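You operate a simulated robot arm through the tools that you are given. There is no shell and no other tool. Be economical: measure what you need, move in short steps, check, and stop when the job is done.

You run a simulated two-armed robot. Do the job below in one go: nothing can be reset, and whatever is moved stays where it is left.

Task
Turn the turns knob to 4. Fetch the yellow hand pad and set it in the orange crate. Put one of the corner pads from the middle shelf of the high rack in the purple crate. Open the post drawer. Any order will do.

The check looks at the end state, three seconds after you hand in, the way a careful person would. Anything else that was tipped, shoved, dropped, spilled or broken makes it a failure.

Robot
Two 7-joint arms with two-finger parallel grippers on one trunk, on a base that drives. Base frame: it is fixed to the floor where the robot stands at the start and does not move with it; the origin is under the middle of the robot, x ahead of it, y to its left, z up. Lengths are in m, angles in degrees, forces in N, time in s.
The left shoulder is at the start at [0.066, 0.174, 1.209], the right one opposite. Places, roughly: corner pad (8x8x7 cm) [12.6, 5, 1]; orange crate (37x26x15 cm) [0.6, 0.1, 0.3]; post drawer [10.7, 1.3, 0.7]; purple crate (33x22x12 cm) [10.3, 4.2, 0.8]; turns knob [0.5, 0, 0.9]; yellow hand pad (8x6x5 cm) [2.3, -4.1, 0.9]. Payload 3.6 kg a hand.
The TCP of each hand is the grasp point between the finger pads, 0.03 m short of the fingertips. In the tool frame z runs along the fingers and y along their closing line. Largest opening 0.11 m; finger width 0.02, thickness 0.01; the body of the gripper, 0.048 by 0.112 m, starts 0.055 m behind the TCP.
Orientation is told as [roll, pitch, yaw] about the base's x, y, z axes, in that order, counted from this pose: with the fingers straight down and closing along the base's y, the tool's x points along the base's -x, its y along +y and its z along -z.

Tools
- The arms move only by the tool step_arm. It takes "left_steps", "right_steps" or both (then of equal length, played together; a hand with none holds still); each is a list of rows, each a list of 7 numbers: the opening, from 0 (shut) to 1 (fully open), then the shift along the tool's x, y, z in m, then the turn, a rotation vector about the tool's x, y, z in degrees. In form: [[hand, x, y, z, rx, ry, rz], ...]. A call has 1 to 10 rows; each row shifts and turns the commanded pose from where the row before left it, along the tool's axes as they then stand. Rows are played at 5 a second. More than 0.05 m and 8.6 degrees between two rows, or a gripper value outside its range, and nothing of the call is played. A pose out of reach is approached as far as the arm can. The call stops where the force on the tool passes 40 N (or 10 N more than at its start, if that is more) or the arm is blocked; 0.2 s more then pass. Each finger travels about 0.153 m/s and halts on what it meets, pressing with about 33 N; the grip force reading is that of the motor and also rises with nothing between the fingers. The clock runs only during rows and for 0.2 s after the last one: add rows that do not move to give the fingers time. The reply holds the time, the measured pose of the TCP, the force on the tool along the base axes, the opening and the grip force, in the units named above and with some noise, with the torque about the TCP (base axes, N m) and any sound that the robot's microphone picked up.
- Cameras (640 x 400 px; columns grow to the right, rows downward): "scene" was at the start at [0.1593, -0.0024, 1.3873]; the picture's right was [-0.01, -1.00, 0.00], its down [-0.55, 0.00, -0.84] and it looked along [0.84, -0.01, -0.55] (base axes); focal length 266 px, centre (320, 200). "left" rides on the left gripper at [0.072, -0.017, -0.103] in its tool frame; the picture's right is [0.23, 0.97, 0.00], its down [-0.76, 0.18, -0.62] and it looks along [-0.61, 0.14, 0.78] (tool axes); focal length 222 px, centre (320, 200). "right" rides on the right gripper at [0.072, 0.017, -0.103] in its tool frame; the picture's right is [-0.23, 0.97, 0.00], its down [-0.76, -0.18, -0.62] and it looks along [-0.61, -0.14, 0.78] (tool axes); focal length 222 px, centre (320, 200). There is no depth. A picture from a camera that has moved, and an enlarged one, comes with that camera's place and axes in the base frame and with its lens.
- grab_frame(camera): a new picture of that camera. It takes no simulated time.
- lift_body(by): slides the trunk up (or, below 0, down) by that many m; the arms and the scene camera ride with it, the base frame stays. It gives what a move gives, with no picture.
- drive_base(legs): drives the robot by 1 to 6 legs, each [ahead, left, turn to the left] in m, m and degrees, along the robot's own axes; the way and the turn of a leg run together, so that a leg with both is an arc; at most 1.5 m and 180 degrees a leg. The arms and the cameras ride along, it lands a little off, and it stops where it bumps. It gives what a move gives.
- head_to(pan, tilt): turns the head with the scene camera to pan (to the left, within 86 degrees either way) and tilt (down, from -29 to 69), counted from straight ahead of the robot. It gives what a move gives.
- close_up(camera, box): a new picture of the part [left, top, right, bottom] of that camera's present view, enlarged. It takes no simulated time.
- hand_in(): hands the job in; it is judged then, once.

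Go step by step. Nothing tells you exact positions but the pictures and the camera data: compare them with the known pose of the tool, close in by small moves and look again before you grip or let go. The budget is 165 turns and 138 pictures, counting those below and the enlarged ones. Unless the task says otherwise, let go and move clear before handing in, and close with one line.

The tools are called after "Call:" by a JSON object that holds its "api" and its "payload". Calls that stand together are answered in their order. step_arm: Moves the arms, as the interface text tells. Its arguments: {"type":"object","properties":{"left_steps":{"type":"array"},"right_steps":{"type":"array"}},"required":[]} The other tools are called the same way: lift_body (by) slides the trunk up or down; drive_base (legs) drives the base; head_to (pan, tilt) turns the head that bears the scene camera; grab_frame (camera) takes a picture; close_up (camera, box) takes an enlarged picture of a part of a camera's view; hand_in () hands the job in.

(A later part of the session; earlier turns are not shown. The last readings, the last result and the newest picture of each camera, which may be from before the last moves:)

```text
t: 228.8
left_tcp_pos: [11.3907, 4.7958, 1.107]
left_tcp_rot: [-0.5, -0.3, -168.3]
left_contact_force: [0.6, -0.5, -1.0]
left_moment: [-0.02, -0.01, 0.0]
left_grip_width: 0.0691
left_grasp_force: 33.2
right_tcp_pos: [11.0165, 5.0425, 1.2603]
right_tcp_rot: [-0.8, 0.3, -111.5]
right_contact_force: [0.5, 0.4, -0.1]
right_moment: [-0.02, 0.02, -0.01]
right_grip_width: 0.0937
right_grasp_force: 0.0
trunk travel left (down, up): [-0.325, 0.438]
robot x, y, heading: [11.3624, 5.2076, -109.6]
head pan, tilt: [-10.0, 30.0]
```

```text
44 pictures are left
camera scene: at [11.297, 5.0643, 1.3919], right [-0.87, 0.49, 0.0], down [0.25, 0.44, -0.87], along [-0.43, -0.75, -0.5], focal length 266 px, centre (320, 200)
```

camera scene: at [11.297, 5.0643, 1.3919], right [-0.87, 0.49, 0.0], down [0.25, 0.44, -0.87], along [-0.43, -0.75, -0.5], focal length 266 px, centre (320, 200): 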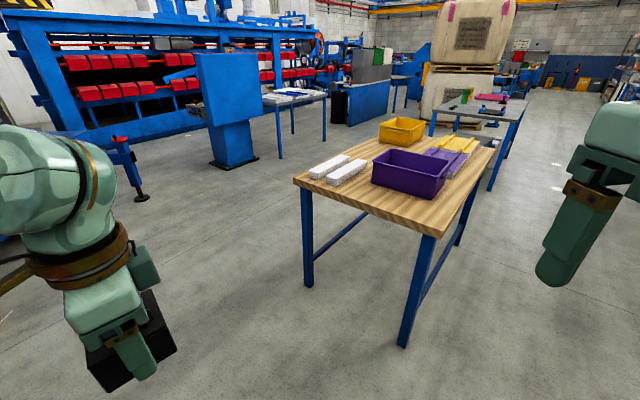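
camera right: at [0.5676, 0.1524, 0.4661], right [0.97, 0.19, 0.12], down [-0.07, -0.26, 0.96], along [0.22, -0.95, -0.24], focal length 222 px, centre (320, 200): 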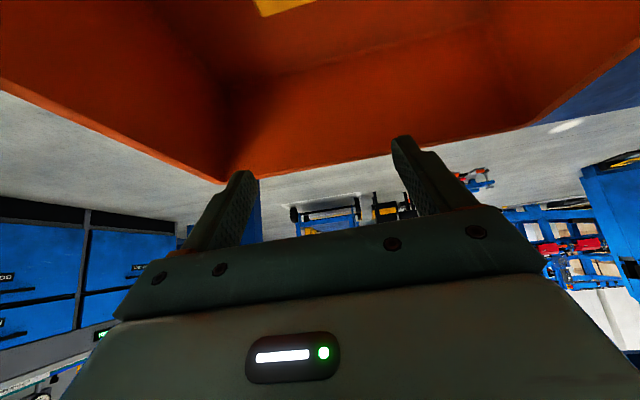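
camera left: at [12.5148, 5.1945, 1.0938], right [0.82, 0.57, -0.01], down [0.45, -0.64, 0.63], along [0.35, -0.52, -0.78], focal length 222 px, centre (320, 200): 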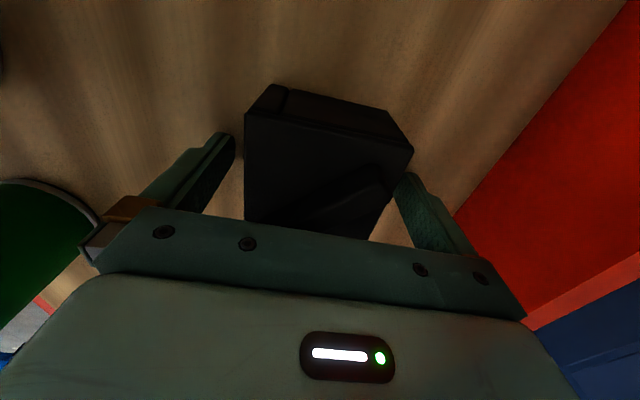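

Call:
{"api": "close_up", "payload": {"camera": "scene", "box": [290, 105, 514, 245]}}

```text
2.86 times, centred on (402, 175) of scene
camera zoom: at [11.297, 5.0643, 1.3919], right [-0.87, 0.49, 0.0], down [0.25, 0.44, -0.87], along [-0.43, -0.75, -0.5], focal length 761 px, centre (86, 271)
```

zoom: 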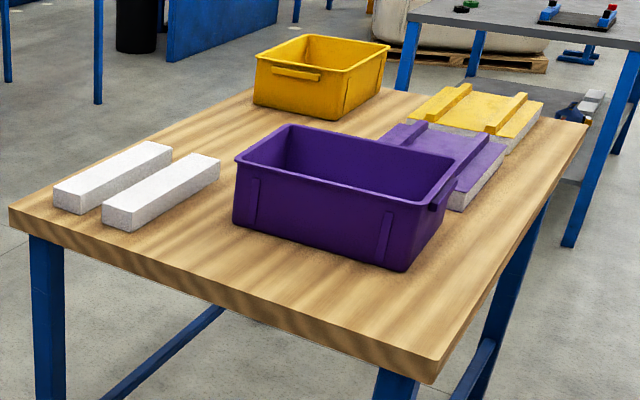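

The purple crate's centre is near (10.22, 4.15), long side across the table. I go to the table's aisle side and face it.

Call:
{"api": "drive_base", "payload": {"legs": [[0, 0, 41.6], [-0.3, -1.4, 0]]}}

Call:
{"api": "step_arm", "payload": {"left_steps": [[0.45, 0, 0, 0, 0, 0, -8.4], [0.45, 0, 0, 0, 0, 0, -8.4], [0.45, 0, 0, 0, 0, 0, -8.4], [0.45, 0, 0, 0, 0, 0, -8.4], [0.45, 0, 0, 0, 0, 0, -8.4], [0.45, 0, 0, 0, 0, 0, -8.4], [0.45, 0, 0, 0, 0, 0, -8.2]]}}

Call:
{"api": "head_to", "payload": {"pan": 5, "tilt": 40}}

Call:
{"api": "grab_frame", "payload": {"camera": "scene"}}

```text
t: 237.8
left_tcp_pos: [10.2331, 4.7235, 1.1094]
left_tcp_rot: [-0.5, -0.4, -129.8]
left_contact_force: [-0.3, 0.2, 0.3]
left_moment: [-0.03, -0.02, -0.03]
left_grip_width: 0.069
left_grasp_force: 32.8
right_tcp_pos: [9.7847, 4.685, 1.2587]
right_tcp_rot: [-0.7, 0.3, -73.0]
right_contact_force: [0.0, -0.8, -0.3]
right_moment: [-0.01, -0.02, 0.02]
right_grip_width: 0.0936
right_grasp_force: 0.0
trunk travel left (down, up): [-0.325, 0.438]
robot x, y, heading: [9.9506, 5.0306, -71.1]
head pan, tilt: [-10.0, 30.0]
```

```text
t: 239.4
left_tcp_pos: [10.2308, 4.7249, 1.1084]
left_tcp_rot: [-0.5, 0.1, -71.1]
left_contact_force: [0.0, -0.1, -1.2]
left_moment: [-0.03, -0.03, -0.01]
left_grip_width: 0.0694
left_grasp_force: 33.1
right_tcp_pos: [9.787, 4.6843, 1.2588]
right_tcp_rot: [-0.7, 0.4, -73.0]
right_contact_force: [0.3, -0.1, 0.3]
right_moment: [0.03, 0.0, 0.0]
right_grip_width: 0.0932
right_grasp_force: 0.0
trunk travel left (down, up): [-0.325, 0.438]
robot x, y, heading: [9.9517, 5.0292, -71.3]
head pan, tilt: [-10.0, 30.0]
```

```text
t: 240.1
left_tcp_pos: [10.2318, 4.725, 1.1066]
left_tcp_rot: [-0.5, 0.3, -71.2]
left_contact_force: [0.2, -0.5, -1.0]
left_moment: [0.02, -0.02, 0.0]
left_grip_width: 0.069
left_grasp_force: 33.4
right_tcp_pos: [9.7868, 4.6852, 1.258]
right_tcp_rot: [-0.7, 0.2, -73.0]
right_contact_force: [-0.4, -0.1, -0.4]
right_moment: [-0.02, 0.03, 0.01]
right_grip_width: 0.0937
right_grasp_force: 0.1
trunk travel left (down, up): [-0.325, 0.438]
robot x, y, heading: [9.9514, 5.0334, -71.2]
head pan, tilt: [5.0, 40.0]
```

```text
42 pictures are left
camera scene: at [10.0118, 4.8866, 1.3767], right [-0.91, -0.4, 0.0], down [-0.26, 0.59, -0.77], along [0.31, -0.7, -0.64], focal length 266 px, centre (320, 200)
```

scene: 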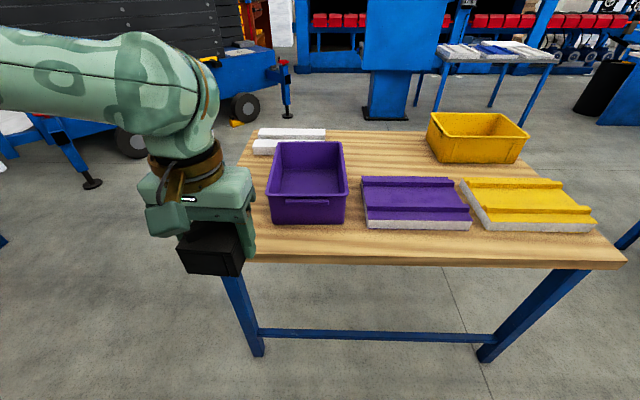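

Combining both views: the table top is at z≈0.80, the crate's rim at about 0.91 and its centre near (10.34, 4.24). I drive in so the left hand comes over the crate.

Call:
{"api": "drive_base", "payload": {"legs": [[0, 0, 4.2], [0.31, -0.07, 0]]}}

Call:
{"api": "grab_frame", "payload": {"camera": "scene"}}

Call:
{"api": "grab_frame", "payload": {"camera": "left"}}

```text
t: 242.7
left_tcp_pos: [10.3105, 4.4357, 1.1071]
left_tcp_rot: [-0.4, 0.2, -66.9]
left_contact_force: [0.2, 0.0, -0.3]
left_moment: [0.03, -0.06, 0.02]
left_grip_width: 0.0693
left_grasp_force: 33.4
right_tcp_pos: [9.8678, 4.3623, 1.2587]
right_tcp_rot: [-0.8, 0.4, -68.8]
right_contact_force: [-0.7, -0.3, 0.0]
right_moment: [0.01, 0.03, 0.02]
right_grip_width: 0.0937
right_grasp_force: 0.0
trunk travel left (down, up): [-0.325, 0.438]
robot x, y, heading: [10.0087, 4.725, -66.9]
head pan, tilt: [5.0, 40.0]
```

```text
41 pictures are left
camera scene: at [10.0787, 4.5807, 1.3765], right [-0.88, -0.47, 0.0], down [-0.3, 0.57, -0.77], along [0.36, -0.68, -0.64], focal length 266 px, centre (320, 200)
```

scene: 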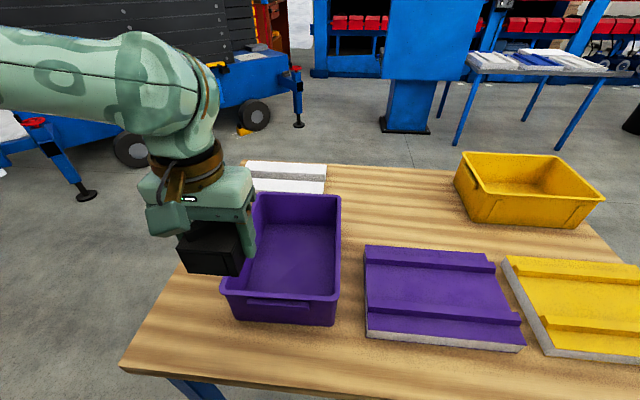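

```text
40 pictures are left
camera left: at [10.2667, 4.4951, 1.2103], right [0.81, 0.59, -0.01], down [0.47, -0.63, 0.62], along [0.36, -0.5, -0.79], focal length 222 px, centre (320, 200)
```

left: 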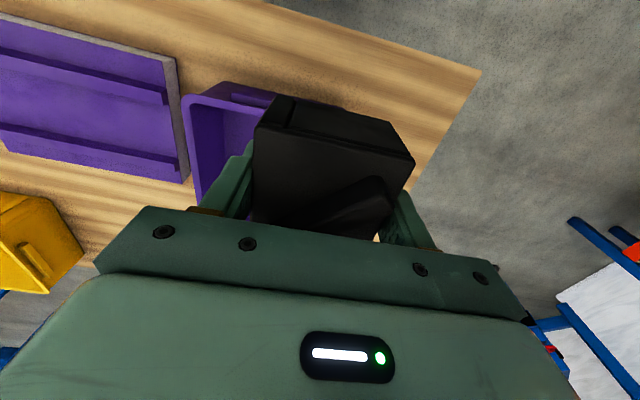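

The hand needs 12 cm forward and 5 cm right, then down. I move above the crate's near half and lower partway.

Call:
{"api": "step_arm", "payload": {"left_steps": [[0.45, -0.03, -0.0125, 0, 0, 0, 0], [0.45, -0.03, -0.0125, 0, 0, 0, 0], [0.45, -0.03, -0.0125, 0, 0, 0, 0], [0.45, -0.03, -0.0125, 0, 0, 0, 0], [0.45, 0, 0, 0.04, 0, 0, 0], [0.45, 0, 0, 0.04, 0, 0, 0], [0.45, 0, 0, 0.03, 0, 0, 0], [0.45, 0, 0, 0, 0, 0, 0]]}}

Call:
{"api": "grab_frame", "payload": {"camera": "scene"}}

Call:
{"api": "grab_frame", "payload": {"camera": "left"}}

```text
t: 244.5
left_tcp_pos: [10.3126, 4.3056, 0.9988]
left_tcp_rot: [-0.5, 0.1, -67.0]
left_contact_force: [-0.5, 0.0, -0.8]
left_moment: [-0.03, -0.04, 0.01]
left_grip_width: 0.0691
left_grasp_force: 32.6
right_tcp_pos: [9.8687, 4.3636, 1.2595]
right_tcp_rot: [-0.8, 0.3, -68.8]
right_contact_force: [0.0, -0.3, -0.1]
right_moment: [-0.03, 0.02, -0.01]
right_grip_width: 0.0936
right_grasp_force: 0.0
trunk travel left (down, up): [-0.325, 0.438]
robot x, y, heading: [10.0138, 4.7214, -66.8]
head pan, tilt: [5.0, 40.0]
```

```text
39 pictures are left
camera scene: at [10.0783, 4.5818, 1.3767], right [-0.88, -0.47, 0.0], down [-0.3, 0.57, -0.77], along [0.36, -0.68, -0.64], focal length 266 px, centre (320, 200)
```

scene: 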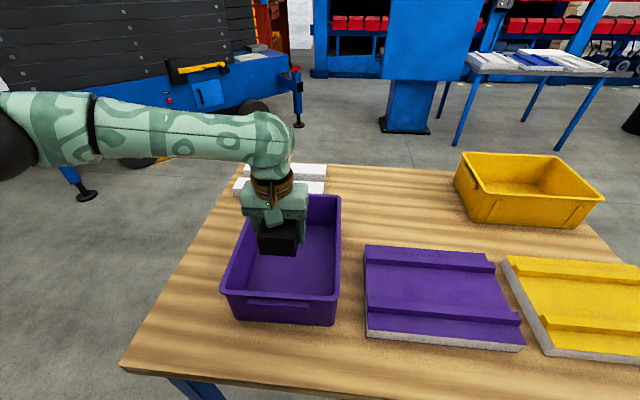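

```text
38 pictures are left
camera left: at [10.2692, 4.3655, 1.1018], right [0.81, 0.59, -0.01], down [0.47, -0.63, 0.62], along [0.36, -0.5, -0.79], focal length 222 px, centre (320, 200)
```

left: 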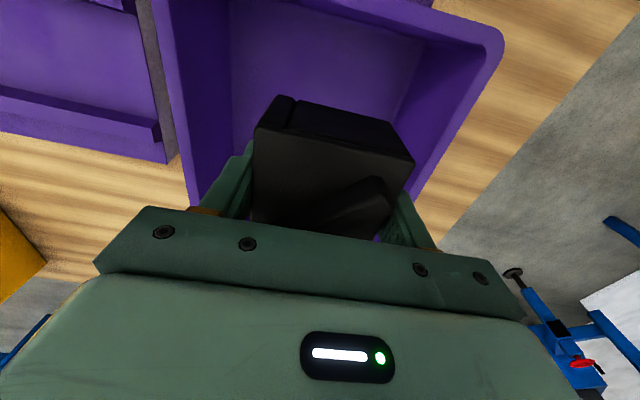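

Centred in the crate. I lower the block gently toward the bottom.

Call:
{"api": "step_arm", "payload": {"left_steps": [[0.45, 0, 0, 0.04, 0, 0, 0], [0.45, 0, 0, 0.04, 0, 0, 0], [0.45, 0, 0, 0.03, 0, 0, 0], [0.45, 0, 0, 0.015, 0, 0, 0], [0.45, 0, 0, 0.01, 0, 0, 0]]}}

Call:
{"api": "grab_frame", "payload": {"camera": "left"}}

Call:
{"api": "close_up", "payload": {"camera": "scene", "box": [200, 180, 360, 340]}}

```text
t: 245.7
left_tcp_pos: [10.3106, 4.3082, 0.8605]
left_tcp_rot: [-0.4, 0.2, -66.9]
left_contact_force: [-0.6, 0.5, -0.7]
left_moment: [-0.01, -0.04, 0.01]
left_grip_width: 0.0692
left_grasp_force: 33.5
right_tcp_pos: [9.8669, 4.3624, 1.2578]
right_tcp_rot: [-0.7, 0.3, -68.7]
right_contact_force: [-1.1, -0.1, 0.0]
right_moment: [0.0, 0.01, -0.01]
right_grip_width: 0.0935
right_grasp_force: 0.0
trunk travel left (down, up): [-0.325, 0.438]
robot x, y, heading: [10.0148, 4.7243, -66.9]
head pan, tilt: [5.0, 40.0]
```

```text
37 pictures are left
camera left: at [10.267, 4.3675, 0.9642], right [0.81, 0.59, -0.01], down [0.47, -0.63, 0.62], along [0.36, -0.5, -0.79], focal length 222 px, centre (320, 200)
```

left: 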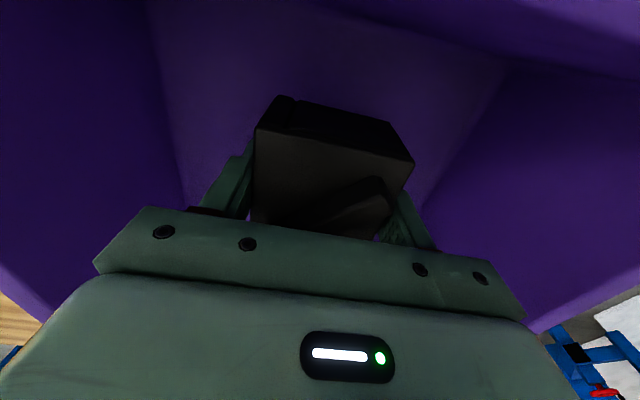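

```text
2.50 times, centred on (280, 260) of scene
camera zoom: at [10.0787, 4.5815, 1.3766], right [-0.88, -0.47, 0.0], down [-0.3, 0.57, -0.77], along [0.36, -0.68, -0.64], focal length 666 px, centre (420, 50)
```

zoom: 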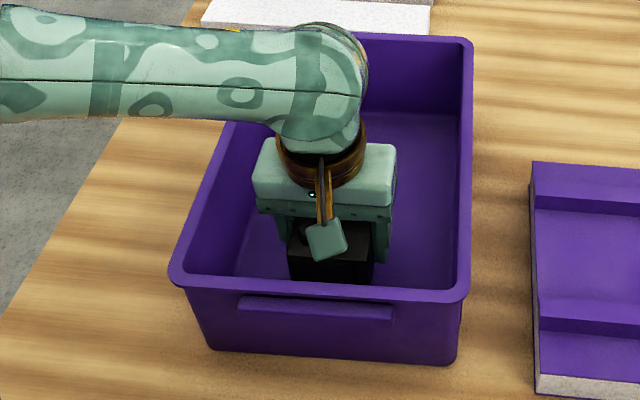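

Call:
{"api": "step_arm", "payload": {"left_steps": [[0.45, 0, 0, 0.006, 0, 0, 0], [0.45, 0, 0, 0.006, 0, 0, 0]]}}

```text
t: 246.3
left_tcp_pos: [10.3101, 4.3065, 0.8502]
left_tcp_rot: [-0.5, 0.2, -66.8]
left_contact_force: [-0.3, 0.0, -0.9]
left_moment: [-0.01, -0.02, -0.02]
left_grip_width: 0.069
left_grasp_force: 32.5
right_tcp_pos: [9.8685, 4.3635, 1.2593]
right_tcp_rot: [-0.7, 0.3, -68.8]
right_contact_force: [-0.3, 0.8, 0.4]
right_moment: [0.0, 0.01, -0.01]
right_grip_width: 0.0934
right_grasp_force: 0.1
trunk travel left (down, up): [-0.325, 0.438]
robot x, y, heading: [10.0076, 4.7244, -66.8]
head pan, tilt: [5.0, 40.0]
```

Call:
{"api": "step_arm", "payload": {"left_steps": [[0.45, 0, 0, 0.006, 0, 0, 0], [0.45, 0, 0, 0.006, 0, 0, 0]]}}

```text
t: 246.9
left_tcp_pos: [10.3087, 4.3069, 0.8376]
left_tcp_rot: [-0.5, 0.2, -67.0]
left_contact_force: [0.0, 0.4, -0.4]
left_moment: [0.0, -0.05, 0.0]
left_grip_width: 0.0693
left_grasp_force: 32.6
right_tcp_pos: [9.8681, 4.3636, 1.2595]
right_tcp_rot: [-0.6, 0.3, -68.9]
right_contact_force: [-0.2, -0.5, -0.8]
right_moment: [0.01, 0.02, 0.02]
right_grip_width: 0.0935
right_grasp_force: 0.1
trunk travel left (down, up): [-0.325, 0.438]
robot x, y, heading: [10.0085, 4.7207, -66.9]
head pan, tilt: [5.0, 40.0]
```

Call:
{"api": "step_arm", "payload": {"left_steps": [[0.45, 0, 0, 0.006, 0, 0, 0], [0.45, 0, 0, 0.006, 0, 0, 0], [0.45, 0, 0, 0.006, 0, 0, 0]]}}

```text
t: 247.4
left_tcp_pos: [10.308, 4.3041, 0.8364]
left_tcp_rot: [-0.6, -0.5, -67.0]
left_contact_force: [0.8, 7.1, 24.8]
left_moment: [0.74, -0.31, 0.0]
left_grip_width: 0.0694
left_grasp_force: 33.0
right_tcp_pos: [9.867, 4.3652, 1.2594]
right_tcp_rot: [-0.7, 0.3, -68.7]
right_contact_force: [-0.3, -0.9, -0.5]
right_moment: [0.01, 0.0, 0.01]
right_grip_width: 0.0935
right_grasp_force: 0.0
trunk travel left (down, up): [-0.325, 0.438]
robot x, y, heading: [10.0143, 4.7228, -66.9]
head pan, tilt: [5.0, 40.0]
stopped in row 2 (left hand): the force on the tool passed its limit at 48 N (the readings are from after the stop); the commanded pose is now the measured one
```

Touchdown on the crate bottom. I ease up 3 mm, open and rise.

Call:
{"api": "step_arm", "payload": {"left_steps": [[0.45, 0, 0, -0.002, 0, 0, 0], [0.7, 0, 0, 0, 0, 0, 0], [0.85, 0, 0, 0, 0, 0, 0], [0.85, 0, 0, -0.03, 0, 0, 0], [0.85, 0, 0, -0.045, 0, 0, 0], [0.85, 0, 0, -0.045, 0, 0, 0], [0.85, 0, 0, -0.045, 0, 0, 0], [0.85, 0, 0, -0.045, 0, 0, 0], [0.85, 0, 0, -0.045, 0, 0, 0]]}}

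Call:
{"api": "grab_frame", "payload": {"camera": "scene"}}

```text
t: 249.4
left_tcp_pos: [10.3108, 4.3069, 1.0917]
left_tcp_rot: [-0.5, -0.3, -66.9]
left_contact_force: [-0.1, 0.4, 0.2]
left_moment: [-0.02, 0.01, 0.0]
left_grip_width: 0.0934
left_grasp_force: 0.1
right_tcp_pos: [9.8677, 4.3638, 1.2584]
right_tcp_rot: [-0.6, 0.2, -68.7]
right_contact_force: [-1.6, 0.8, 0.1]
right_moment: [-0.01, 0.02, 0.01]
right_grip_width: 0.0935
right_grasp_force: 0.0
trunk travel left (down, up): [-0.325, 0.438]
robot x, y, heading: [10.0106, 4.7227, -67.1]
head pan, tilt: [5.0, 40.0]
```

```text
35 pictures are left
camera scene: at [10.0781, 4.5823, 1.3767], right [-0.88, -0.47, 0.0], down [-0.3, 0.57, -0.77], along [0.36, -0.68, -0.64], focal length 266 px, centre (320, 200)
```

scene: 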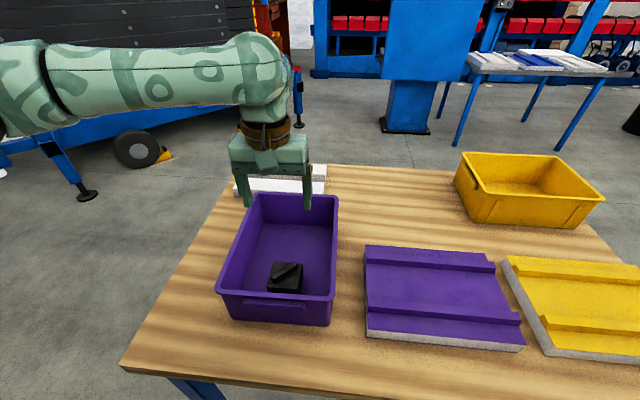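

The corner pad is in the purple crate. The post drawer should be at the blue pedestal across the aisle; I zoom in on it.

Call:
{"api": "head_to", "payload": {"pan": -10, "tilt": 15}}

Call:
{"api": "grab_frame", "payload": {"camera": "scene"}}

Call:
{"api": "close_up", "payload": {"camera": "scene", "box": [200, 80, 440, 230]}}

```text
t: 250.3
left_tcp_pos: [10.31, 4.3065, 1.0918]
left_tcp_rot: [-0.6, -0.3, -66.8]
left_contact_force: [0.0, -0.3, -0.6]
left_moment: [0.03, -0.01, 0.01]
left_grip_width: 0.0935
left_grasp_force: 0.0
right_tcp_pos: [9.8675, 4.3627, 1.2588]
right_tcp_rot: [-0.6, 0.3, -68.9]
right_contact_force: [-0.1, 0.3, -0.6]
right_moment: [0.03, 0.0, -0.02]
right_grip_width: 0.0933
right_grasp_force: 0.1
trunk travel left (down, up): [-0.325, 0.438]
robot x, y, heading: [10.0112, 4.7212, -66.9]
head pan, tilt: [-10.0, 15.0]
```

```text
34 pictures are left
camera scene: at [10.0598, 4.5658, 1.4161], right [-0.97, -0.23, 0.0], down [-0.06, 0.25, -0.97], along [0.22, -0.94, -0.26], focal length 266 px, centre (320, 200)
```

scene: 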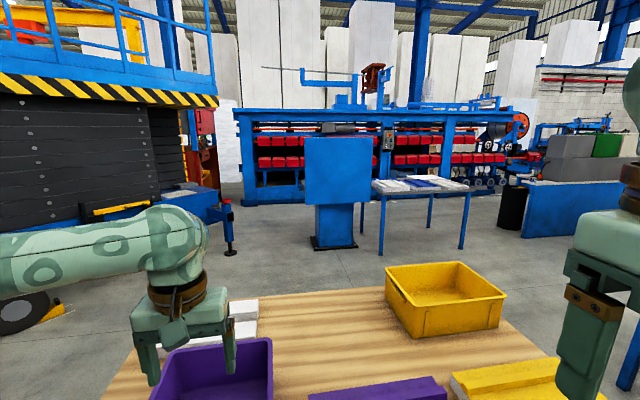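

```text
2.67 times, centred on (320, 155) of scene
camera zoom: at [10.0598, 4.5658, 1.4161], right [-0.97, -0.23, 0.0], down [-0.06, 0.25, -0.97], along [0.22, -0.94, -0.26], focal length 710 px, centre (320, 320)
```

zoom: 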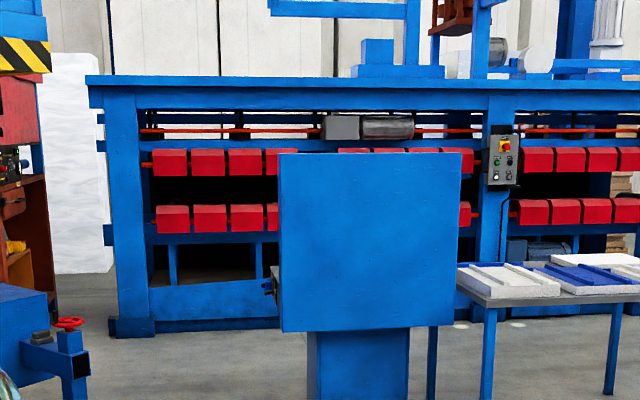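

Its front must be on the far side, reachable through the gap between the pedestal and the lift. I back off, round the table end and approach.

Call:
{"api": "head_to", "payload": {"pan": 0, "tilt": 25}}

Call:
{"api": "drive_base", "payload": {"legs": [[-0.3, 0, 0], [0, 1.0, 0], [0.9, 0.25, 0], [0, 0, -20], [1.2, 0, 0]]}}

Call:
{"api": "grab_frame", "payload": {"camera": "scene"}}

```text
t: 251.1
left_tcp_pos: [10.3104, 4.305, 1.091]
left_tcp_rot: [-0.6, -0.2, -66.9]
left_contact_force: [0.8, 0.1, 0.5]
left_moment: [0.04, 0.01, 0.01]
left_grip_width: 0.0935
left_grasp_force: 0.2
right_tcp_pos: [9.8684, 4.3634, 1.2597]
right_tcp_rot: [-0.6, 0.3, -68.9]
right_contact_force: [0.0, 0.1, -0.2]
right_moment: [0.02, 0.01, 0.0]
right_grip_width: 0.0935
right_grasp_force: 0.1
trunk travel left (down, up): [-0.325, 0.438]
robot x, y, heading: [10.0095, 4.7226, -66.7]
head pan, tilt: [0.0, 25.0]
```

```text
t: 269.1
left_tcp_pos: [11.5245, 2.9203, 1.0912]
left_tcp_rot: [-0.6, -0.3, -89.0]
left_contact_force: [0.0, -0.1, -0.7]
left_moment: [0.03, -0.01, -0.01]
left_grip_width: 0.0937
left_grasp_force: 0.0
right_tcp_pos: [11.136, 3.1399, 1.2592]
right_tcp_rot: [-0.6, 0.4, -90.8]
right_contact_force: [-0.5, -0.2, -0.7]
right_moment: [0.0, -0.01, -0.01]
right_grip_width: 0.0935
right_grasp_force: 0.1
trunk travel left (down, up): [-0.325, 0.438]
robot x, y, heading: [11.3998, 3.42, -88.6]
head pan, tilt: [0.0, 25.0]
```

```text
32 pictures are left
camera scene: at [11.4062, 3.2561, 1.3999], right [-1.0, -0.02, 0.0], down [-0.01, 0.42, -0.91], along [0.02, -0.91, -0.42], focal length 266 px, centre (320, 200)
```

scene: 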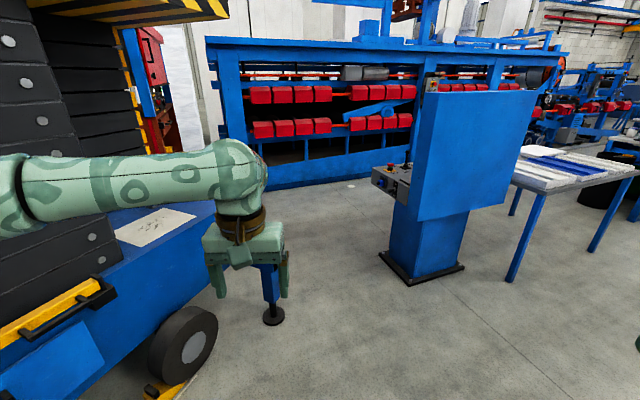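

Call:
{"api": "close_up", "payload": {"camera": "scene", "box": [350, 80, 510, 290]}}

```text
1.90 times, centred on (430, 185) of scene
camera zoom: at [11.4062, 3.2561, 1.3999], right [-1.0, -0.02, 0.0], down [-0.01, 0.42, -0.91], along [0.02, -0.91, -0.42], focal length 508 px, centre (110, 229)
```

zoom: 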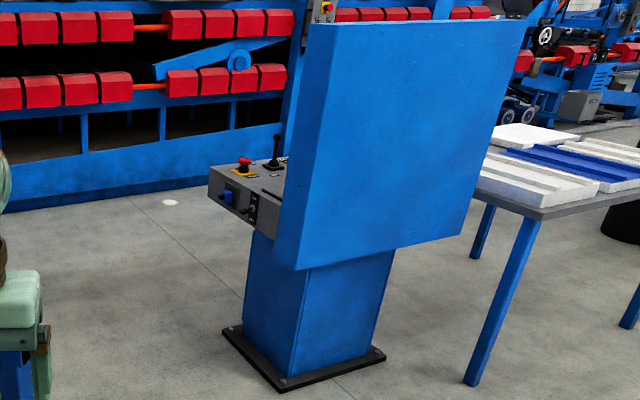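

The console faces the machine, and the left gap is too narrow for the arms. I go around the other way, between the two tables, and look.

Call:
{"api": "drive_base", "payload": {"legs": [[0, 0, -58], [1.3, 0, -10]]}}

Call:
{"api": "grab_frame", "payload": {"camera": "scene"}}

```text
t: 278.2
left_tcp_pos: [9.8356, 2.5122, 1.0916]
left_tcp_rot: [-0.5, -0.4, -157.1]
left_contact_force: [0.2, 0.5, -0.6]
left_moment: [0.0, 0.01, 0.0]
left_grip_width: 0.0932
left_grasp_force: 0.0
right_tcp_pos: [9.895, 2.954, 1.2585]
right_tcp_rot: [-0.7, 0.4, -159.0]
right_contact_force: [0.4, 0.5, -0.1]
right_moment: [-0.02, 0.01, 0.0]
right_grip_width: 0.0933
right_grasp_force: 0.1
trunk travel left (down, up): [-0.325, 0.438]
robot x, y, heading: [10.2502, 2.811, -156.9]
head pan, tilt: [0.0, 25.0]
```

```text
30 pictures are left
camera scene: at [10.1055, 2.7459, 1.3999], right [-0.39, 0.92, 0.0], down [0.39, 0.16, -0.91], along [-0.83, -0.35, -0.42], focal length 266 px, centre (320, 200)
```

scene: 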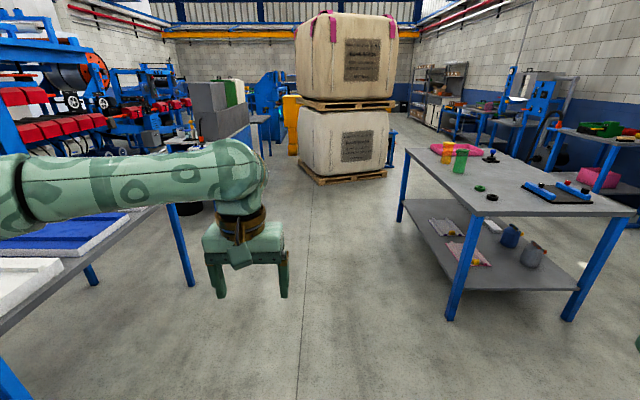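

Call:
{"api": "drive_base", "payload": {"legs": [[1.35, 0.1, 0], [0.4, 0.1, 0], [0, 0, 72]]}}

Call:
{"api": "grab_frame", "payload": {"camera": "scene"}}

```text
t: 290.0
left_tcp_pos: [8.8399, 1.5072, 1.0908]
left_tcp_rot: [-0.7, -0.4, -89.7]
left_contact_force: [0.5, 0.4, -0.2]
left_moment: [0.02, -0.03, -0.01]
left_grip_width: 0.0936
left_grasp_force: 0.0
right_tcp_pos: [8.4534, 1.7303, 1.2586]
right_tcp_rot: [-0.7, 0.3, -91.5]
right_contact_force: [0.3, 0.9, 0.4]
right_moment: [0.0, -0.03, 0.01]
right_grip_width: 0.0935
right_grasp_force: 0.1
trunk travel left (down, up): [-0.325, 0.438]
robot x, y, heading: [8.7233, 2.0093, -89.6]
head pan, tilt: [0.0, 25.0]
```

```text
29 pictures are left
camera scene: at [8.7262, 1.8429, 1.3999], right [-1.0, -0.01, 0.0], down [0.0, 0.42, -0.91], along [0.01, -0.91, -0.42], focal length 266 px, centre (320, 200)
```

scene: 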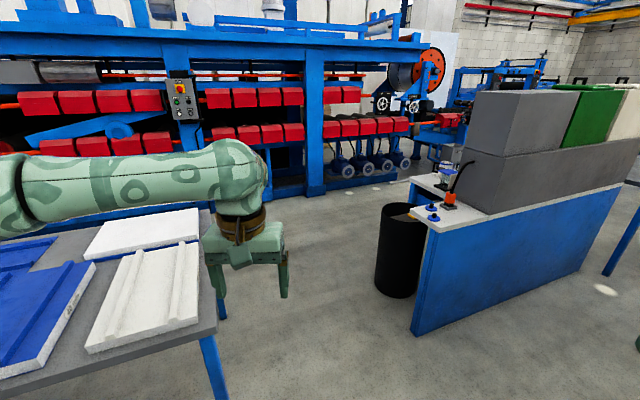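

The gap between the board table and the bin is about 0.85 m; I drive straight through and turn left toward the pedestal's front.

Call:
{"api": "drive_base", "payload": {"legs": [[1.4, 0.04, 0], [0.95, 0, 0], [0, 0, 109]]}}

Call:
{"api": "grab_frame", "payload": {"camera": "scene"}}

```text
t: 306.1
left_tcp_pos: [9.2652, -0.0555, 1.0918]
left_tcp_rot: [-0.6, -0.3, 20.5]
left_contact_force: [-0.9, -0.8, 0.9]
left_moment: [0.03, -0.01, 0.01]
left_grip_width: 0.0936
left_grasp_force: 0.1
right_tcp_pos: [9.1883, -0.4924, 1.2604]
right_tcp_rot: [-0.7, 0.2, 18.7]
right_contact_force: [0.1, 0.4, 0.7]
right_moment: [0.03, -0.01, 0.0]
right_grip_width: 0.0935
right_grasp_force: 0.0
trunk travel left (down, up): [-0.325, 0.438]
robot x, y, heading: [8.8371, -0.3372, 20.5]
head pan, tilt: [0.0, 25.0]
```

```text
28 pictures are left
camera scene: at [8.9889, -0.28, 1.3999], right [0.35, -0.94, 0.0], down [-0.4, -0.15, -0.91], along [0.85, 0.32, -0.42], focal length 266 px, centre (320, 200)
```

scene: 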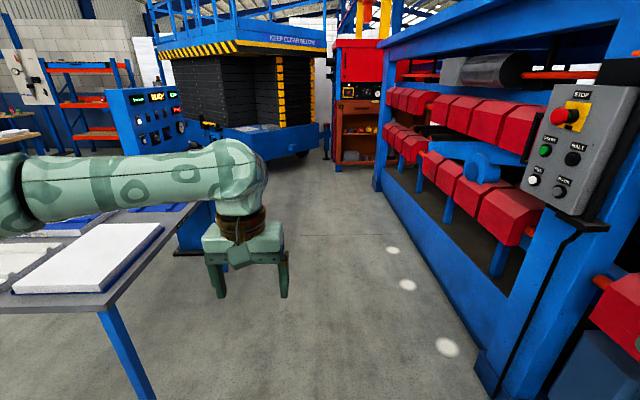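

The pedestal's control face is ahead on the left. I drive along the machine and turn to face it, keeping about a metre off.

Call:
{"api": "drive_base", "payload": {"legs": [[1.2, -0.08, 0], [1.05, -0.02, 0], [0, 0, 84]]}}

Call:
{"api": "grab_frame", "payload": {"camera": "scene"}}

```text
t: 320.8
left_tcp_pos: [10.7201, 0.8464, 1.0911]
left_tcp_rot: [-0.7, -0.3, 106.5]
left_contact_force: [-0.4, 0.2, 0.4]
left_moment: [-0.05, -0.02, -0.01]
left_grip_width: 0.0936
left_grasp_force: 0.2
right_tcp_pos: [11.1503, 0.738, 1.2593]
right_tcp_rot: [-0.7, 0.4, 104.7]
right_contact_force: [-0.5, 0.7, -0.5]
right_moment: [-0.03, -0.01, -0.02]
right_grip_width: 0.0937
right_grasp_force: 0.1
trunk travel left (down, up): [-0.325, 0.438]
robot x, y, heading: [10.9665, 0.3978, 106.6]
head pan, tilt: [0.0, 25.0]
```

```text
27 pictures are left
camera scene: at [10.9246, 0.5514, 1.3999], right [0.96, 0.29, 0.0], down [0.12, -0.41, -0.91], along [-0.26, 0.87, -0.42], focal length 266 px, centre (320, 200)
```

scene: 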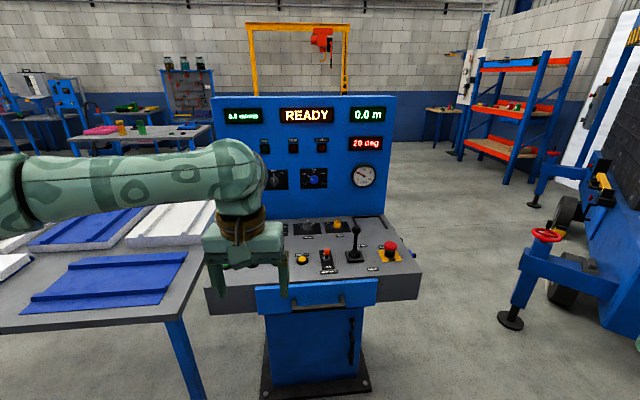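

The post's drawer with a bar handle is right below the console, facing me. I zoom in on it.

Call:
{"api": "close_up", "payload": {"camera": "scene", "box": [200, 230, 440, 380]}}

Call:
{"api": "grab_frame", "payload": {"camera": "left"}}

```text
2.67 times, centred on (320, 305) of scene
camera zoom: at [10.9246, 0.5514, 1.3999], right [0.96, 0.29, 0.0], down [0.12, -0.41, -0.91], along [-0.26, 0.87, -0.42], focal length 710 px, centre (320, -80)
```

zoom: 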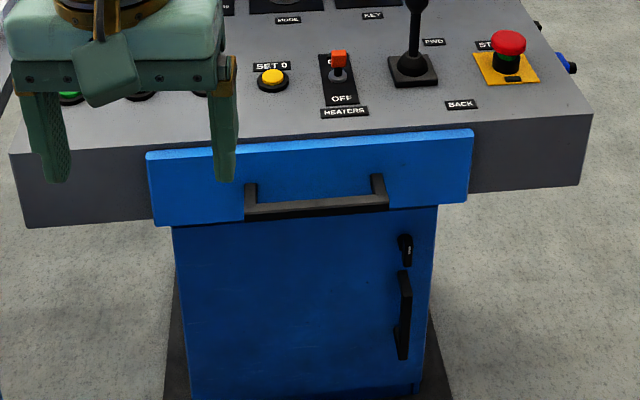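

```text
25 pictures are left
camera left: at [10.7545, 0.7799, 1.1939], right [-0.87, -0.5, -0.01], down [-0.39, 0.68, 0.62], along [-0.3, 0.55, -0.78], focal length 222 px, centre (320, 200)
```

left: 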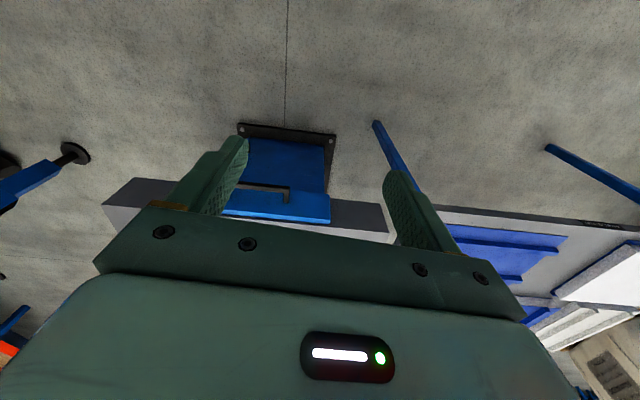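

The drawer bar is at about (10.73, 1.19, 0.685), running level, with a gap behind it. I'll grip it with the left hand turned 90°, leaning back, one finger behind the bar. First I square up, shift, lower a bit and turn the hand.

Call:
{"api": "step_arm", "payload": {"left_steps": [[0.85, 0, 0, 0, 0, 0, 8.5], [0.85, 0, 0, 0, 0, 0, 8.5], [0.85, 0, 0, 0, 0, 0, 8.5], [0.85, 0, 0, 0, 0, 0, 8.5], [0.85, 0, 0, 0, 0, 0, 8.5], [0.85, 0, 0, 0, 0, 0, 8.5], [0.85, 0, 0, 0, 0, 0, 8.5], [0.85, 0, 0, 0, 0, 0, 8.5], [0.85, 0, 0, 0, 0, 0, 8.5], [0.85, 0, 0, 0, 0, 0, 8.5]]}}

Call:
{"api": "drive_base", "payload": {"legs": [[0, -0.15, 4.9]]}}

Call:
{"api": "lift_body", "payload": {"by": -0.12}}

Call:
{"api": "step_arm", "payload": {"left_steps": [[0.85, 0, 0, 0, 0, 0, 5], [0.85, 0, -0.02, 0, -7, 0, 0], [0.85, 0, -0.02, 0, -7, 0, 0], [0.85, 0, -0.02, 0, -7, 0, 0], [0.85, 0, -0.02, 0, -7, 0, 0]]}}

Call:
{"api": "grab_frame", "payload": {"camera": "scene"}}

```text
t: 323.0
left_tcp_pos: [10.7195, 0.8461, 1.0909]
left_tcp_rot: [0.2, -0.6, 21.4]
left_contact_force: [-0.5, 1.2, -0.4]
left_moment: [0.03, 0.02, 0.01]
left_grip_width: 0.0933
left_grasp_force: 0.1
right_tcp_pos: [11.1517, 0.7381, 1.2591]
right_tcp_rot: [-0.7, 0.3, 104.7]
right_contact_force: [0.3, 0.8, -0.5]
right_moment: [-0.02, 0.0, 0.03]
right_grip_width: 0.0933
right_grasp_force: 0.0
trunk travel left (down, up): [-0.325, 0.438]
robot x, y, heading: [10.9682, 0.398, 106.6]
head pan, tilt: [0.0, 25.0]
```

```text
t: 324.4
left_tcp_pos: [10.8232, 0.8723, 1.0903]
left_tcp_rot: [0.2, -0.5, 26.2]
left_contact_force: [0.6, 0.5, 0.5]
left_moment: [0.0, 0.06, 0.03]
left_grip_width: 0.0936
left_grasp_force: 0.1
right_tcp_pos: [11.2625, 0.7999, 1.26]
right_tcp_rot: [-0.8, 0.3, 109.3]
right_contact_force: [1.3, 0.5, -0.3]
right_moment: [0.0, 0.04, -0.02]
right_grip_width: 0.0933
right_grasp_force: 0.0
trunk travel left (down, up): [-0.325, 0.438]
robot x, y, heading: [11.1073, 0.4417, 111.2]
head pan, tilt: [0.0, 25.0]
```

```text
t: 325.9
left_tcp_pos: [10.8217, 0.8707, 0.9723]
left_tcp_rot: [0.4, -0.6, 26.3]
left_contact_force: [-0.6, 0.0, -0.3]
left_moment: [0.02, 0.02, 0.0]
left_grip_width: 0.0934
left_grasp_force: 0.0
right_tcp_pos: [11.2611, 0.7996, 1.1391]
right_tcp_rot: [-0.7, 0.3, 109.3]
right_contact_force: [0.0, 1.0, 0.0]
right_moment: [0.01, -0.02, 0.0]
right_grip_width: 0.0937
right_grasp_force: 0.1
trunk travel left (down, up): [-0.205, 0.558]
robot x, y, heading: [11.1065, 0.4449, 111.2]
head pan, tilt: [0.0, 25.0]
```

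```text
t: 327.1
left_tcp_pos: [10.8503, 0.7987, 0.9562]
left_tcp_rot: [28.4, -0.6, 21.2]
left_contact_force: [-0.3, 0.4, -0.7]
left_moment: [0.0, 0.0, 0.01]
left_grip_width: 0.0934
left_grasp_force: 0.1
right_tcp_pos: [11.2617, 0.7996, 1.1392]
right_tcp_rot: [-0.7, 0.2, 109.4]
right_contact_force: [-0.3, 0.2, 0.1]
right_moment: [-0.01, 0.01, 0.01]
right_grip_width: 0.0936
right_grasp_force: 0.0
trunk travel left (down, up): [-0.205, 0.558]
robot x, y, heading: [11.1034, 0.4486, 111.3]
head pan, tilt: [0.0, 25.0]
```

```text
24 pictures are left
camera scene: at [11.0309, 0.6462, 1.2765], right [0.93, 0.36, 0.0], down [0.15, -0.39, -0.91], along [-0.33, 0.84, -0.42], focal length 266 px, centre (320, 200)
```

scene: 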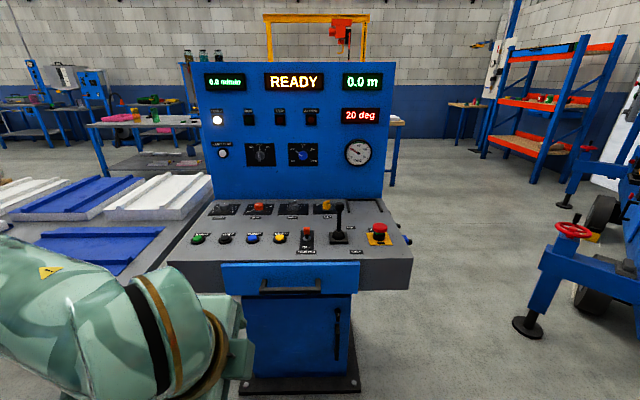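

Call:
{"api": "close_up", "payload": {"camera": "scene", "box": [200, 245, 360, 345]}}

Call:
{"api": "grab_frame", "payload": {"camera": "left"}}

```text
4.00 times, centred on (280, 295) of scene
camera zoom: at [11.0309, 0.6462, 1.2765], right [0.93, 0.36, 0.0], down [0.15, -0.39, -0.91], along [-0.33, 0.84, -0.42], focal length 1066 px, centre (480, -180)
```

zoom: 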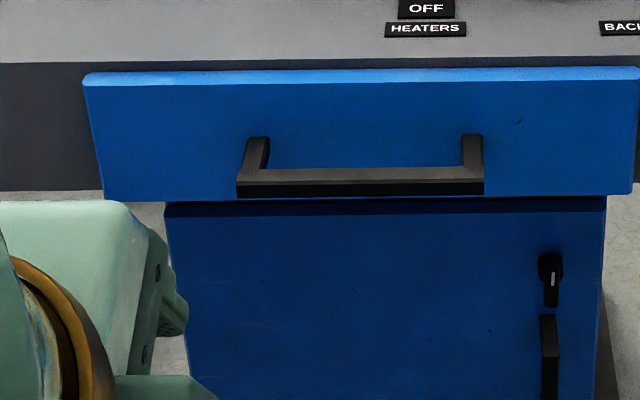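

```text
22 pictures are left
camera left: at [10.8047, 0.7126, 1.0381], right [-0.53, 0.71, 0.46], down [0.75, 0.14, 0.64], along [0.39, 0.68, -0.61], focal length 222 px, centre (320, 200)
```

left: 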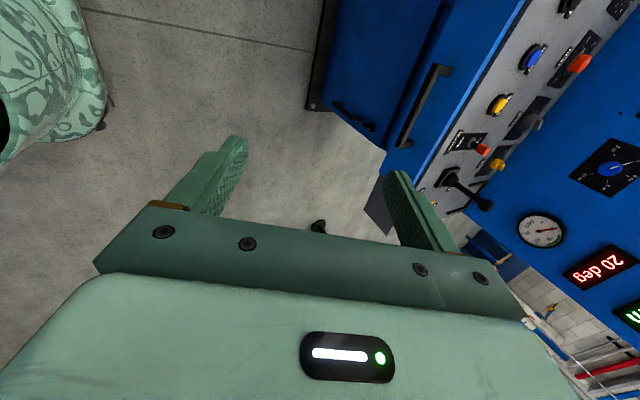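

The bar centre is refined to about (10.722, 1.193, 0.685), gap behind it about 3 cm. I drive 0.36 m closer with the hand still above, and narrow the fingers.

Call:
{"api": "drive_base", "payload": {"legs": [[0.35, 0, 0]]}}

Call:
{"api": "step_arm", "payload": {"left_steps": [[0.6, 0, -0.02, 0.0, 0, 0, 0], [0.5, 0, -0.02, 0.02, 0, 0, 0], [0.45, 0, -0.02, 0.03, 0, 0, 0], [0.45, 0, -0.01, 0.03, 0, 0, 0]]}}

Call:
{"api": "head_to", "payload": {"pan": 10, "tilt": 45}}

Call:
{"api": "grab_frame", "payload": {"camera": "scene"}}

Call:
{"api": "grab_frame", "payload": {"camera": "left"}}

```text
t: 329.4
left_tcp_pos: [10.7199, 1.1318, 0.9555]
left_tcp_rot: [28.3, -0.6, 21.2]
left_contact_force: [-0.2, 0.8, -0.4]
left_moment: [0.0, 0.01, -0.01]
left_grip_width: 0.0936
left_grasp_force: 0.0
right_tcp_pos: [11.1321, 1.1331, 1.1391]
right_tcp_rot: [-0.7, 0.4, 109.3]
right_contact_force: [1.0, 0.8, -0.3]
right_moment: [-0.01, -0.02, 0.0]
right_grip_width: 0.0934
right_grasp_force: 0.2
trunk travel left (down, up): [-0.205, 0.558]
robot x, y, heading: [10.978, 0.7762, 111.1]
head pan, tilt: [0.0, 25.0]
```

```text
t: 330.4
left_tcp_pos: [10.7334, 1.1194, 0.8507]
left_tcp_rot: [28.4, -0.6, 21.2]
left_contact_force: [0.3, -0.1, -0.6]
left_moment: [0.01, 0.0, 0.01]
left_grip_width: 0.0495
left_grasp_force: 0.1
left hand out of reach, approached as far as the arm can: row 2
right_tcp_pos: [11.1322, 1.133, 1.139]
right_tcp_rot: [-0.8, 0.4, 109.2]
right_contact_force: [0.0, 0.3, 0.4]
right_moment: [0.0, 0.0, 0.01]
right_grip_width: 0.0938
right_grasp_force: 0.1
trunk travel left (down, up): [-0.205, 0.558]
robot x, y, heading: [10.9797, 0.7764, 111.5]
head pan, tilt: [0.0, 25.0]
```

```text
t: 331.2
left_tcp_pos: [10.7327, 1.1174, 0.8516]
left_tcp_rot: [28.3, -0.6, 21.1]
left_contact_force: [0.0, 0.8, 0.0]
left_moment: [0.02, 0.02, -0.02]
left_grip_width: 0.0498
left_grasp_force: 0.0
right_tcp_pos: [11.1324, 1.1317, 1.1402]
right_tcp_rot: [-0.7, 0.4, 109.3]
right_contact_force: [-0.4, 0.3, 0.0]
right_moment: [0.02, -0.03, 0.01]
right_grip_width: 0.0936
right_grasp_force: 0.2
trunk travel left (down, up): [-0.205, 0.558]
robot x, y, heading: [10.9819, 0.7761, 111.2]
head pan, tilt: [10.0, 45.0]
```

```text
21 pictures are left
camera scene: at [10.8927, 0.9625, 1.2459], right [0.86, 0.52, 0.0], down [0.37, -0.6, -0.71], along [-0.37, 0.6, -0.71], focal length 266 px, centre (320, 200)
```

scene: 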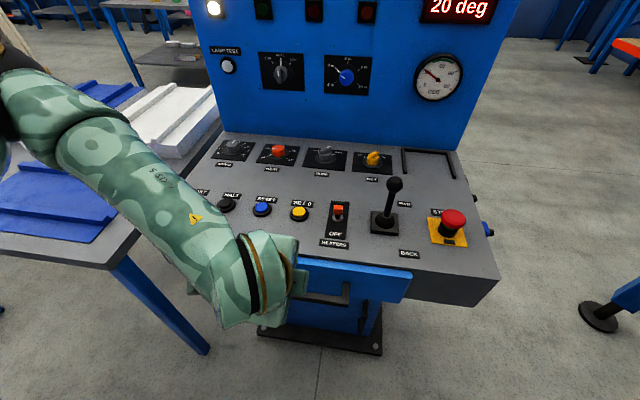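

```text
20 pictures are left
camera left: at [10.6875, 1.0325, 0.933], right [-0.53, 0.72, 0.46], down [0.75, 0.14, 0.64], along [0.39, 0.68, -0.62], focal length 222 px, centre (320, 200)
```

left: 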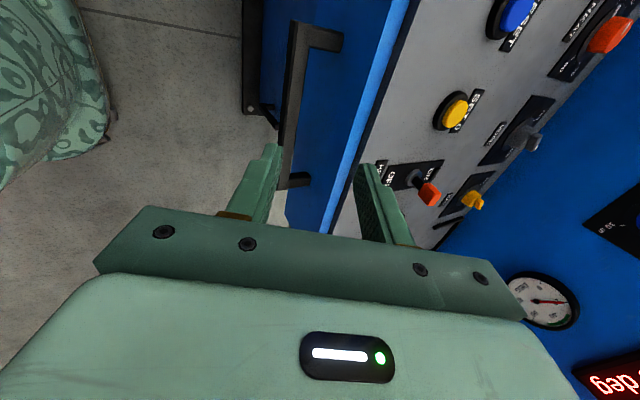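

The forearm runs forward over the console's corner, so I back off 8 cm and reach further instead, stopping at a pre-insertion point above the bar.

Call:
{"api": "drive_base", "payload": {"legs": [[-0.08, 0, 0]]}}

Call:
{"api": "step_arm", "payload": {"left_steps": [[0.4, 0, 0.0128, 0.0322, 0, 0, 0], [0.35, 0, 0.0128, 0.0322, 0, 0, 0], [0.32, 0, 0.0128, 0.0322, 0, 0, 0], [0.32, 0, 0.0128, 0.0322, 0, 0, 0], [0.32, 0, 0, 0, 0, 0, 0]]}}

Call:
{"api": "grab_frame", "payload": {"camera": "left"}}

Call:
{"api": "grab_frame", "payload": {"camera": "scene"}}

```text
t: 332.3
left_tcp_pos: [10.7627, 1.0436, 0.8518]
left_tcp_rot: [28.3, -0.6, 21.2]
left_contact_force: [0.6, 0.1, 0.0]
left_moment: [0.02, 0.0, 0.0]
left_grip_width: 0.0496
left_grasp_force: 0.0
right_tcp_pos: [11.1609, 1.0574, 1.1398]
right_tcp_rot: [-0.7, 0.3, 109.3]
right_contact_force: [0.4, -0.3, -0.4]
right_moment: [-0.01, 0.0, 0.0]
right_grip_width: 0.0935
right_grasp_force: 0.1
trunk travel left (down, up): [-0.205, 0.558]
robot x, y, heading: [11.0086, 0.7059, 111.2]
head pan, tilt: [10.0, 45.0]
```

```text
t: 333.5
left_tcp_pos: [10.7227, 1.1453, 0.7627]
left_tcp_rot: [28.3, -0.6, 21.1]
left_contact_force: [0.0, 0.4, 0.2]
left_moment: [-0.01, 0.0, -0.02]
left_grip_width: 0.0353
left_grasp_force: 0.1
right_tcp_pos: [11.1615, 1.0577, 1.1398]
right_tcp_rot: [-0.9, 0.3, 109.3]
right_contact_force: [0.0, -0.7, 1.2]
right_moment: [0.0, -0.03, 0.02]
right_grip_width: 0.0936
right_grasp_force: 0.1
trunk travel left (down, up): [-0.205, 0.558]
robot x, y, heading: [11.0082, 0.7015, 111.1]
head pan, tilt: [10.0, 45.0]
```

```text
19 pictures are left
camera left: at [10.6768, 1.0593, 0.8439], right [-0.53, 0.72, 0.46], down [0.75, 0.14, 0.64], along [0.39, 0.68, -0.62], focal length 222 px, centre (320, 200)
```

left: 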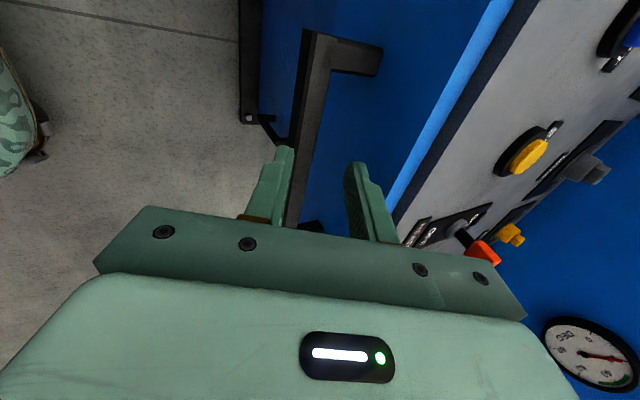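

```text
18 pictures are left
camera scene: at [10.9217, 0.8879, 1.2459], right [0.86, 0.52, 0.0], down [0.37, -0.6, -0.71], along [-0.37, 0.6, -0.71], focal length 266 px, centre (320, 200)
```

scene: 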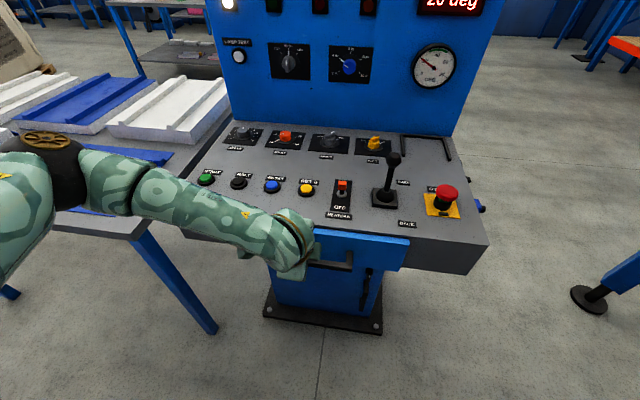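

Call:
{"api": "close_up", "payload": {"camera": "left", "box": [230, 20, 422, 240]}}

```text
1.82 times, centred on (326, 130) of left
camera zoom: at [10.6768, 1.0593, 0.8439], right [-0.53, 0.72, 0.46], down [0.75, 0.14, 0.64], along [0.39, 0.68, -0.62], focal length 404 px, centre (309, 327)
```

zoom: 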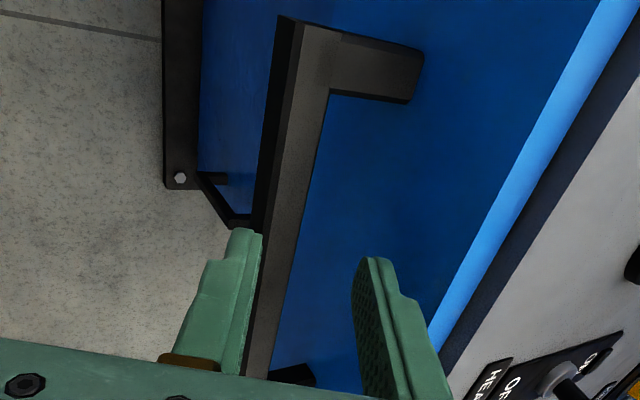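

The bar lies about 14 mm toward me from the tool axis. I correct that and go in 4 cm along the fingers, then look.

Call:
{"api": "step_arm", "payload": {"left_steps": [[0.32, 0, -0.014, 0, 0, 0, 0], [0.32, 0, 0, 0.02, 0, 0, 0], [0.32, 0, 0, 0.02, 0, 0, 0], [0.32, 0, 0, 0, 0, 0, 0]]}}

Call:
{"api": "close_up", "payload": {"camera": "left", "box": [230, 20, 422, 240]}}

```text
t: 334.5
left_tcp_pos: [10.7196, 1.1502, 0.7205]
left_tcp_rot: [28.3, -0.6, 21.3]
left_contact_force: [-0.7, 0.1, 0.6]
left_moment: [0.01, 0.01, -0.02]
left_grip_width: 0.0352
left_grasp_force: 0.2
right_tcp_pos: [11.1611, 1.0572, 1.1387]
right_tcp_rot: [-0.6, 0.3, 109.4]
right_contact_force: [-0.3, 0.3, -0.6]
right_moment: [0.03, 0.01, 0.0]
right_grip_width: 0.0934
right_grasp_force: 0.0
trunk travel left (down, up): [-0.205, 0.558]
robot x, y, heading: [11.0048, 0.7031, 111.3]
head pan, tilt: [10.0, 45.0]
```

```text
1.82 times, centred on (326, 130) of left
camera zoom: at [10.675, 1.0638, 0.8023], right [-0.53, 0.72, 0.46], down [0.75, 0.14, 0.64], along [0.39, 0.68, -0.62], focal length 404 px, centre (309, 327)
```

zoom: 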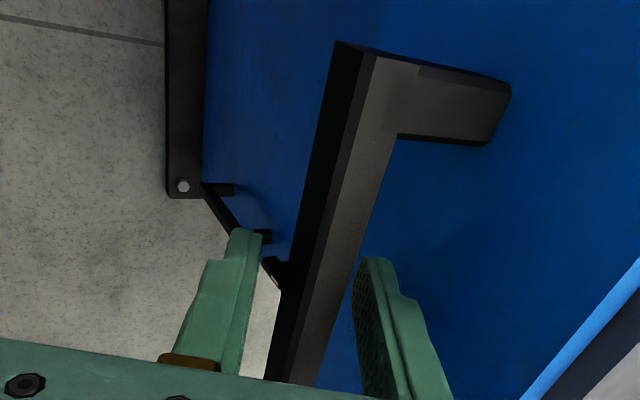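

By comparing both views the bar is already between the fingers, about 17 mm beyond the grip point. I go 8 mm further and close.

Call:
{"api": "step_arm", "payload": {"left_steps": [[0.32, 0, 0.001, 0.008, 0, 0, 0], [0.2, 0, 0, 0, 0, 0, 0], [0.05, 0, 0, 0, 0, 0, 0], [0.05, 0, 0, 0, 0, 0, 0]]}}

Call:
{"api": "grab_frame", "payload": {"camera": "left"}}

```text
t: 335.5
left_tcp_pos: [10.7197, 1.1553, 0.7134]
left_tcp_rot: [28.2, -0.5, 21.2]
left_contact_force: [1.5, -1.0, -1.6]
left_moment: [-0.11, -0.64, 0.95]
left_grip_width: 0.0213
left_grasp_force: 45.2
right_tcp_pos: [11.1612, 1.0581, 1.1396]
right_tcp_rot: [-0.7, 0.4, 109.3]
right_contact_force: [-0.8, -0.6, 0.3]
right_moment: [0.01, 0.01, 0.03]
right_grip_width: 0.0935
right_grasp_force: 0.0
trunk travel left (down, up): [-0.205, 0.558]
robot x, y, heading: [11.0074, 0.7028, 111.2]
head pan, tilt: [10.0, 45.0]
```

```text
15 pictures are left
camera left: at [10.6731, 1.0683, 0.7951], right [-0.53, 0.72, 0.46], down [0.75, 0.14, 0.64], along [0.39, 0.68, -0.62], focal length 222 px, centre (320, 200)
```

left: 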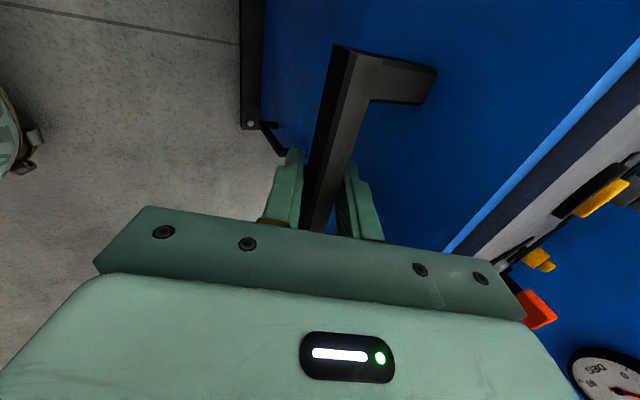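

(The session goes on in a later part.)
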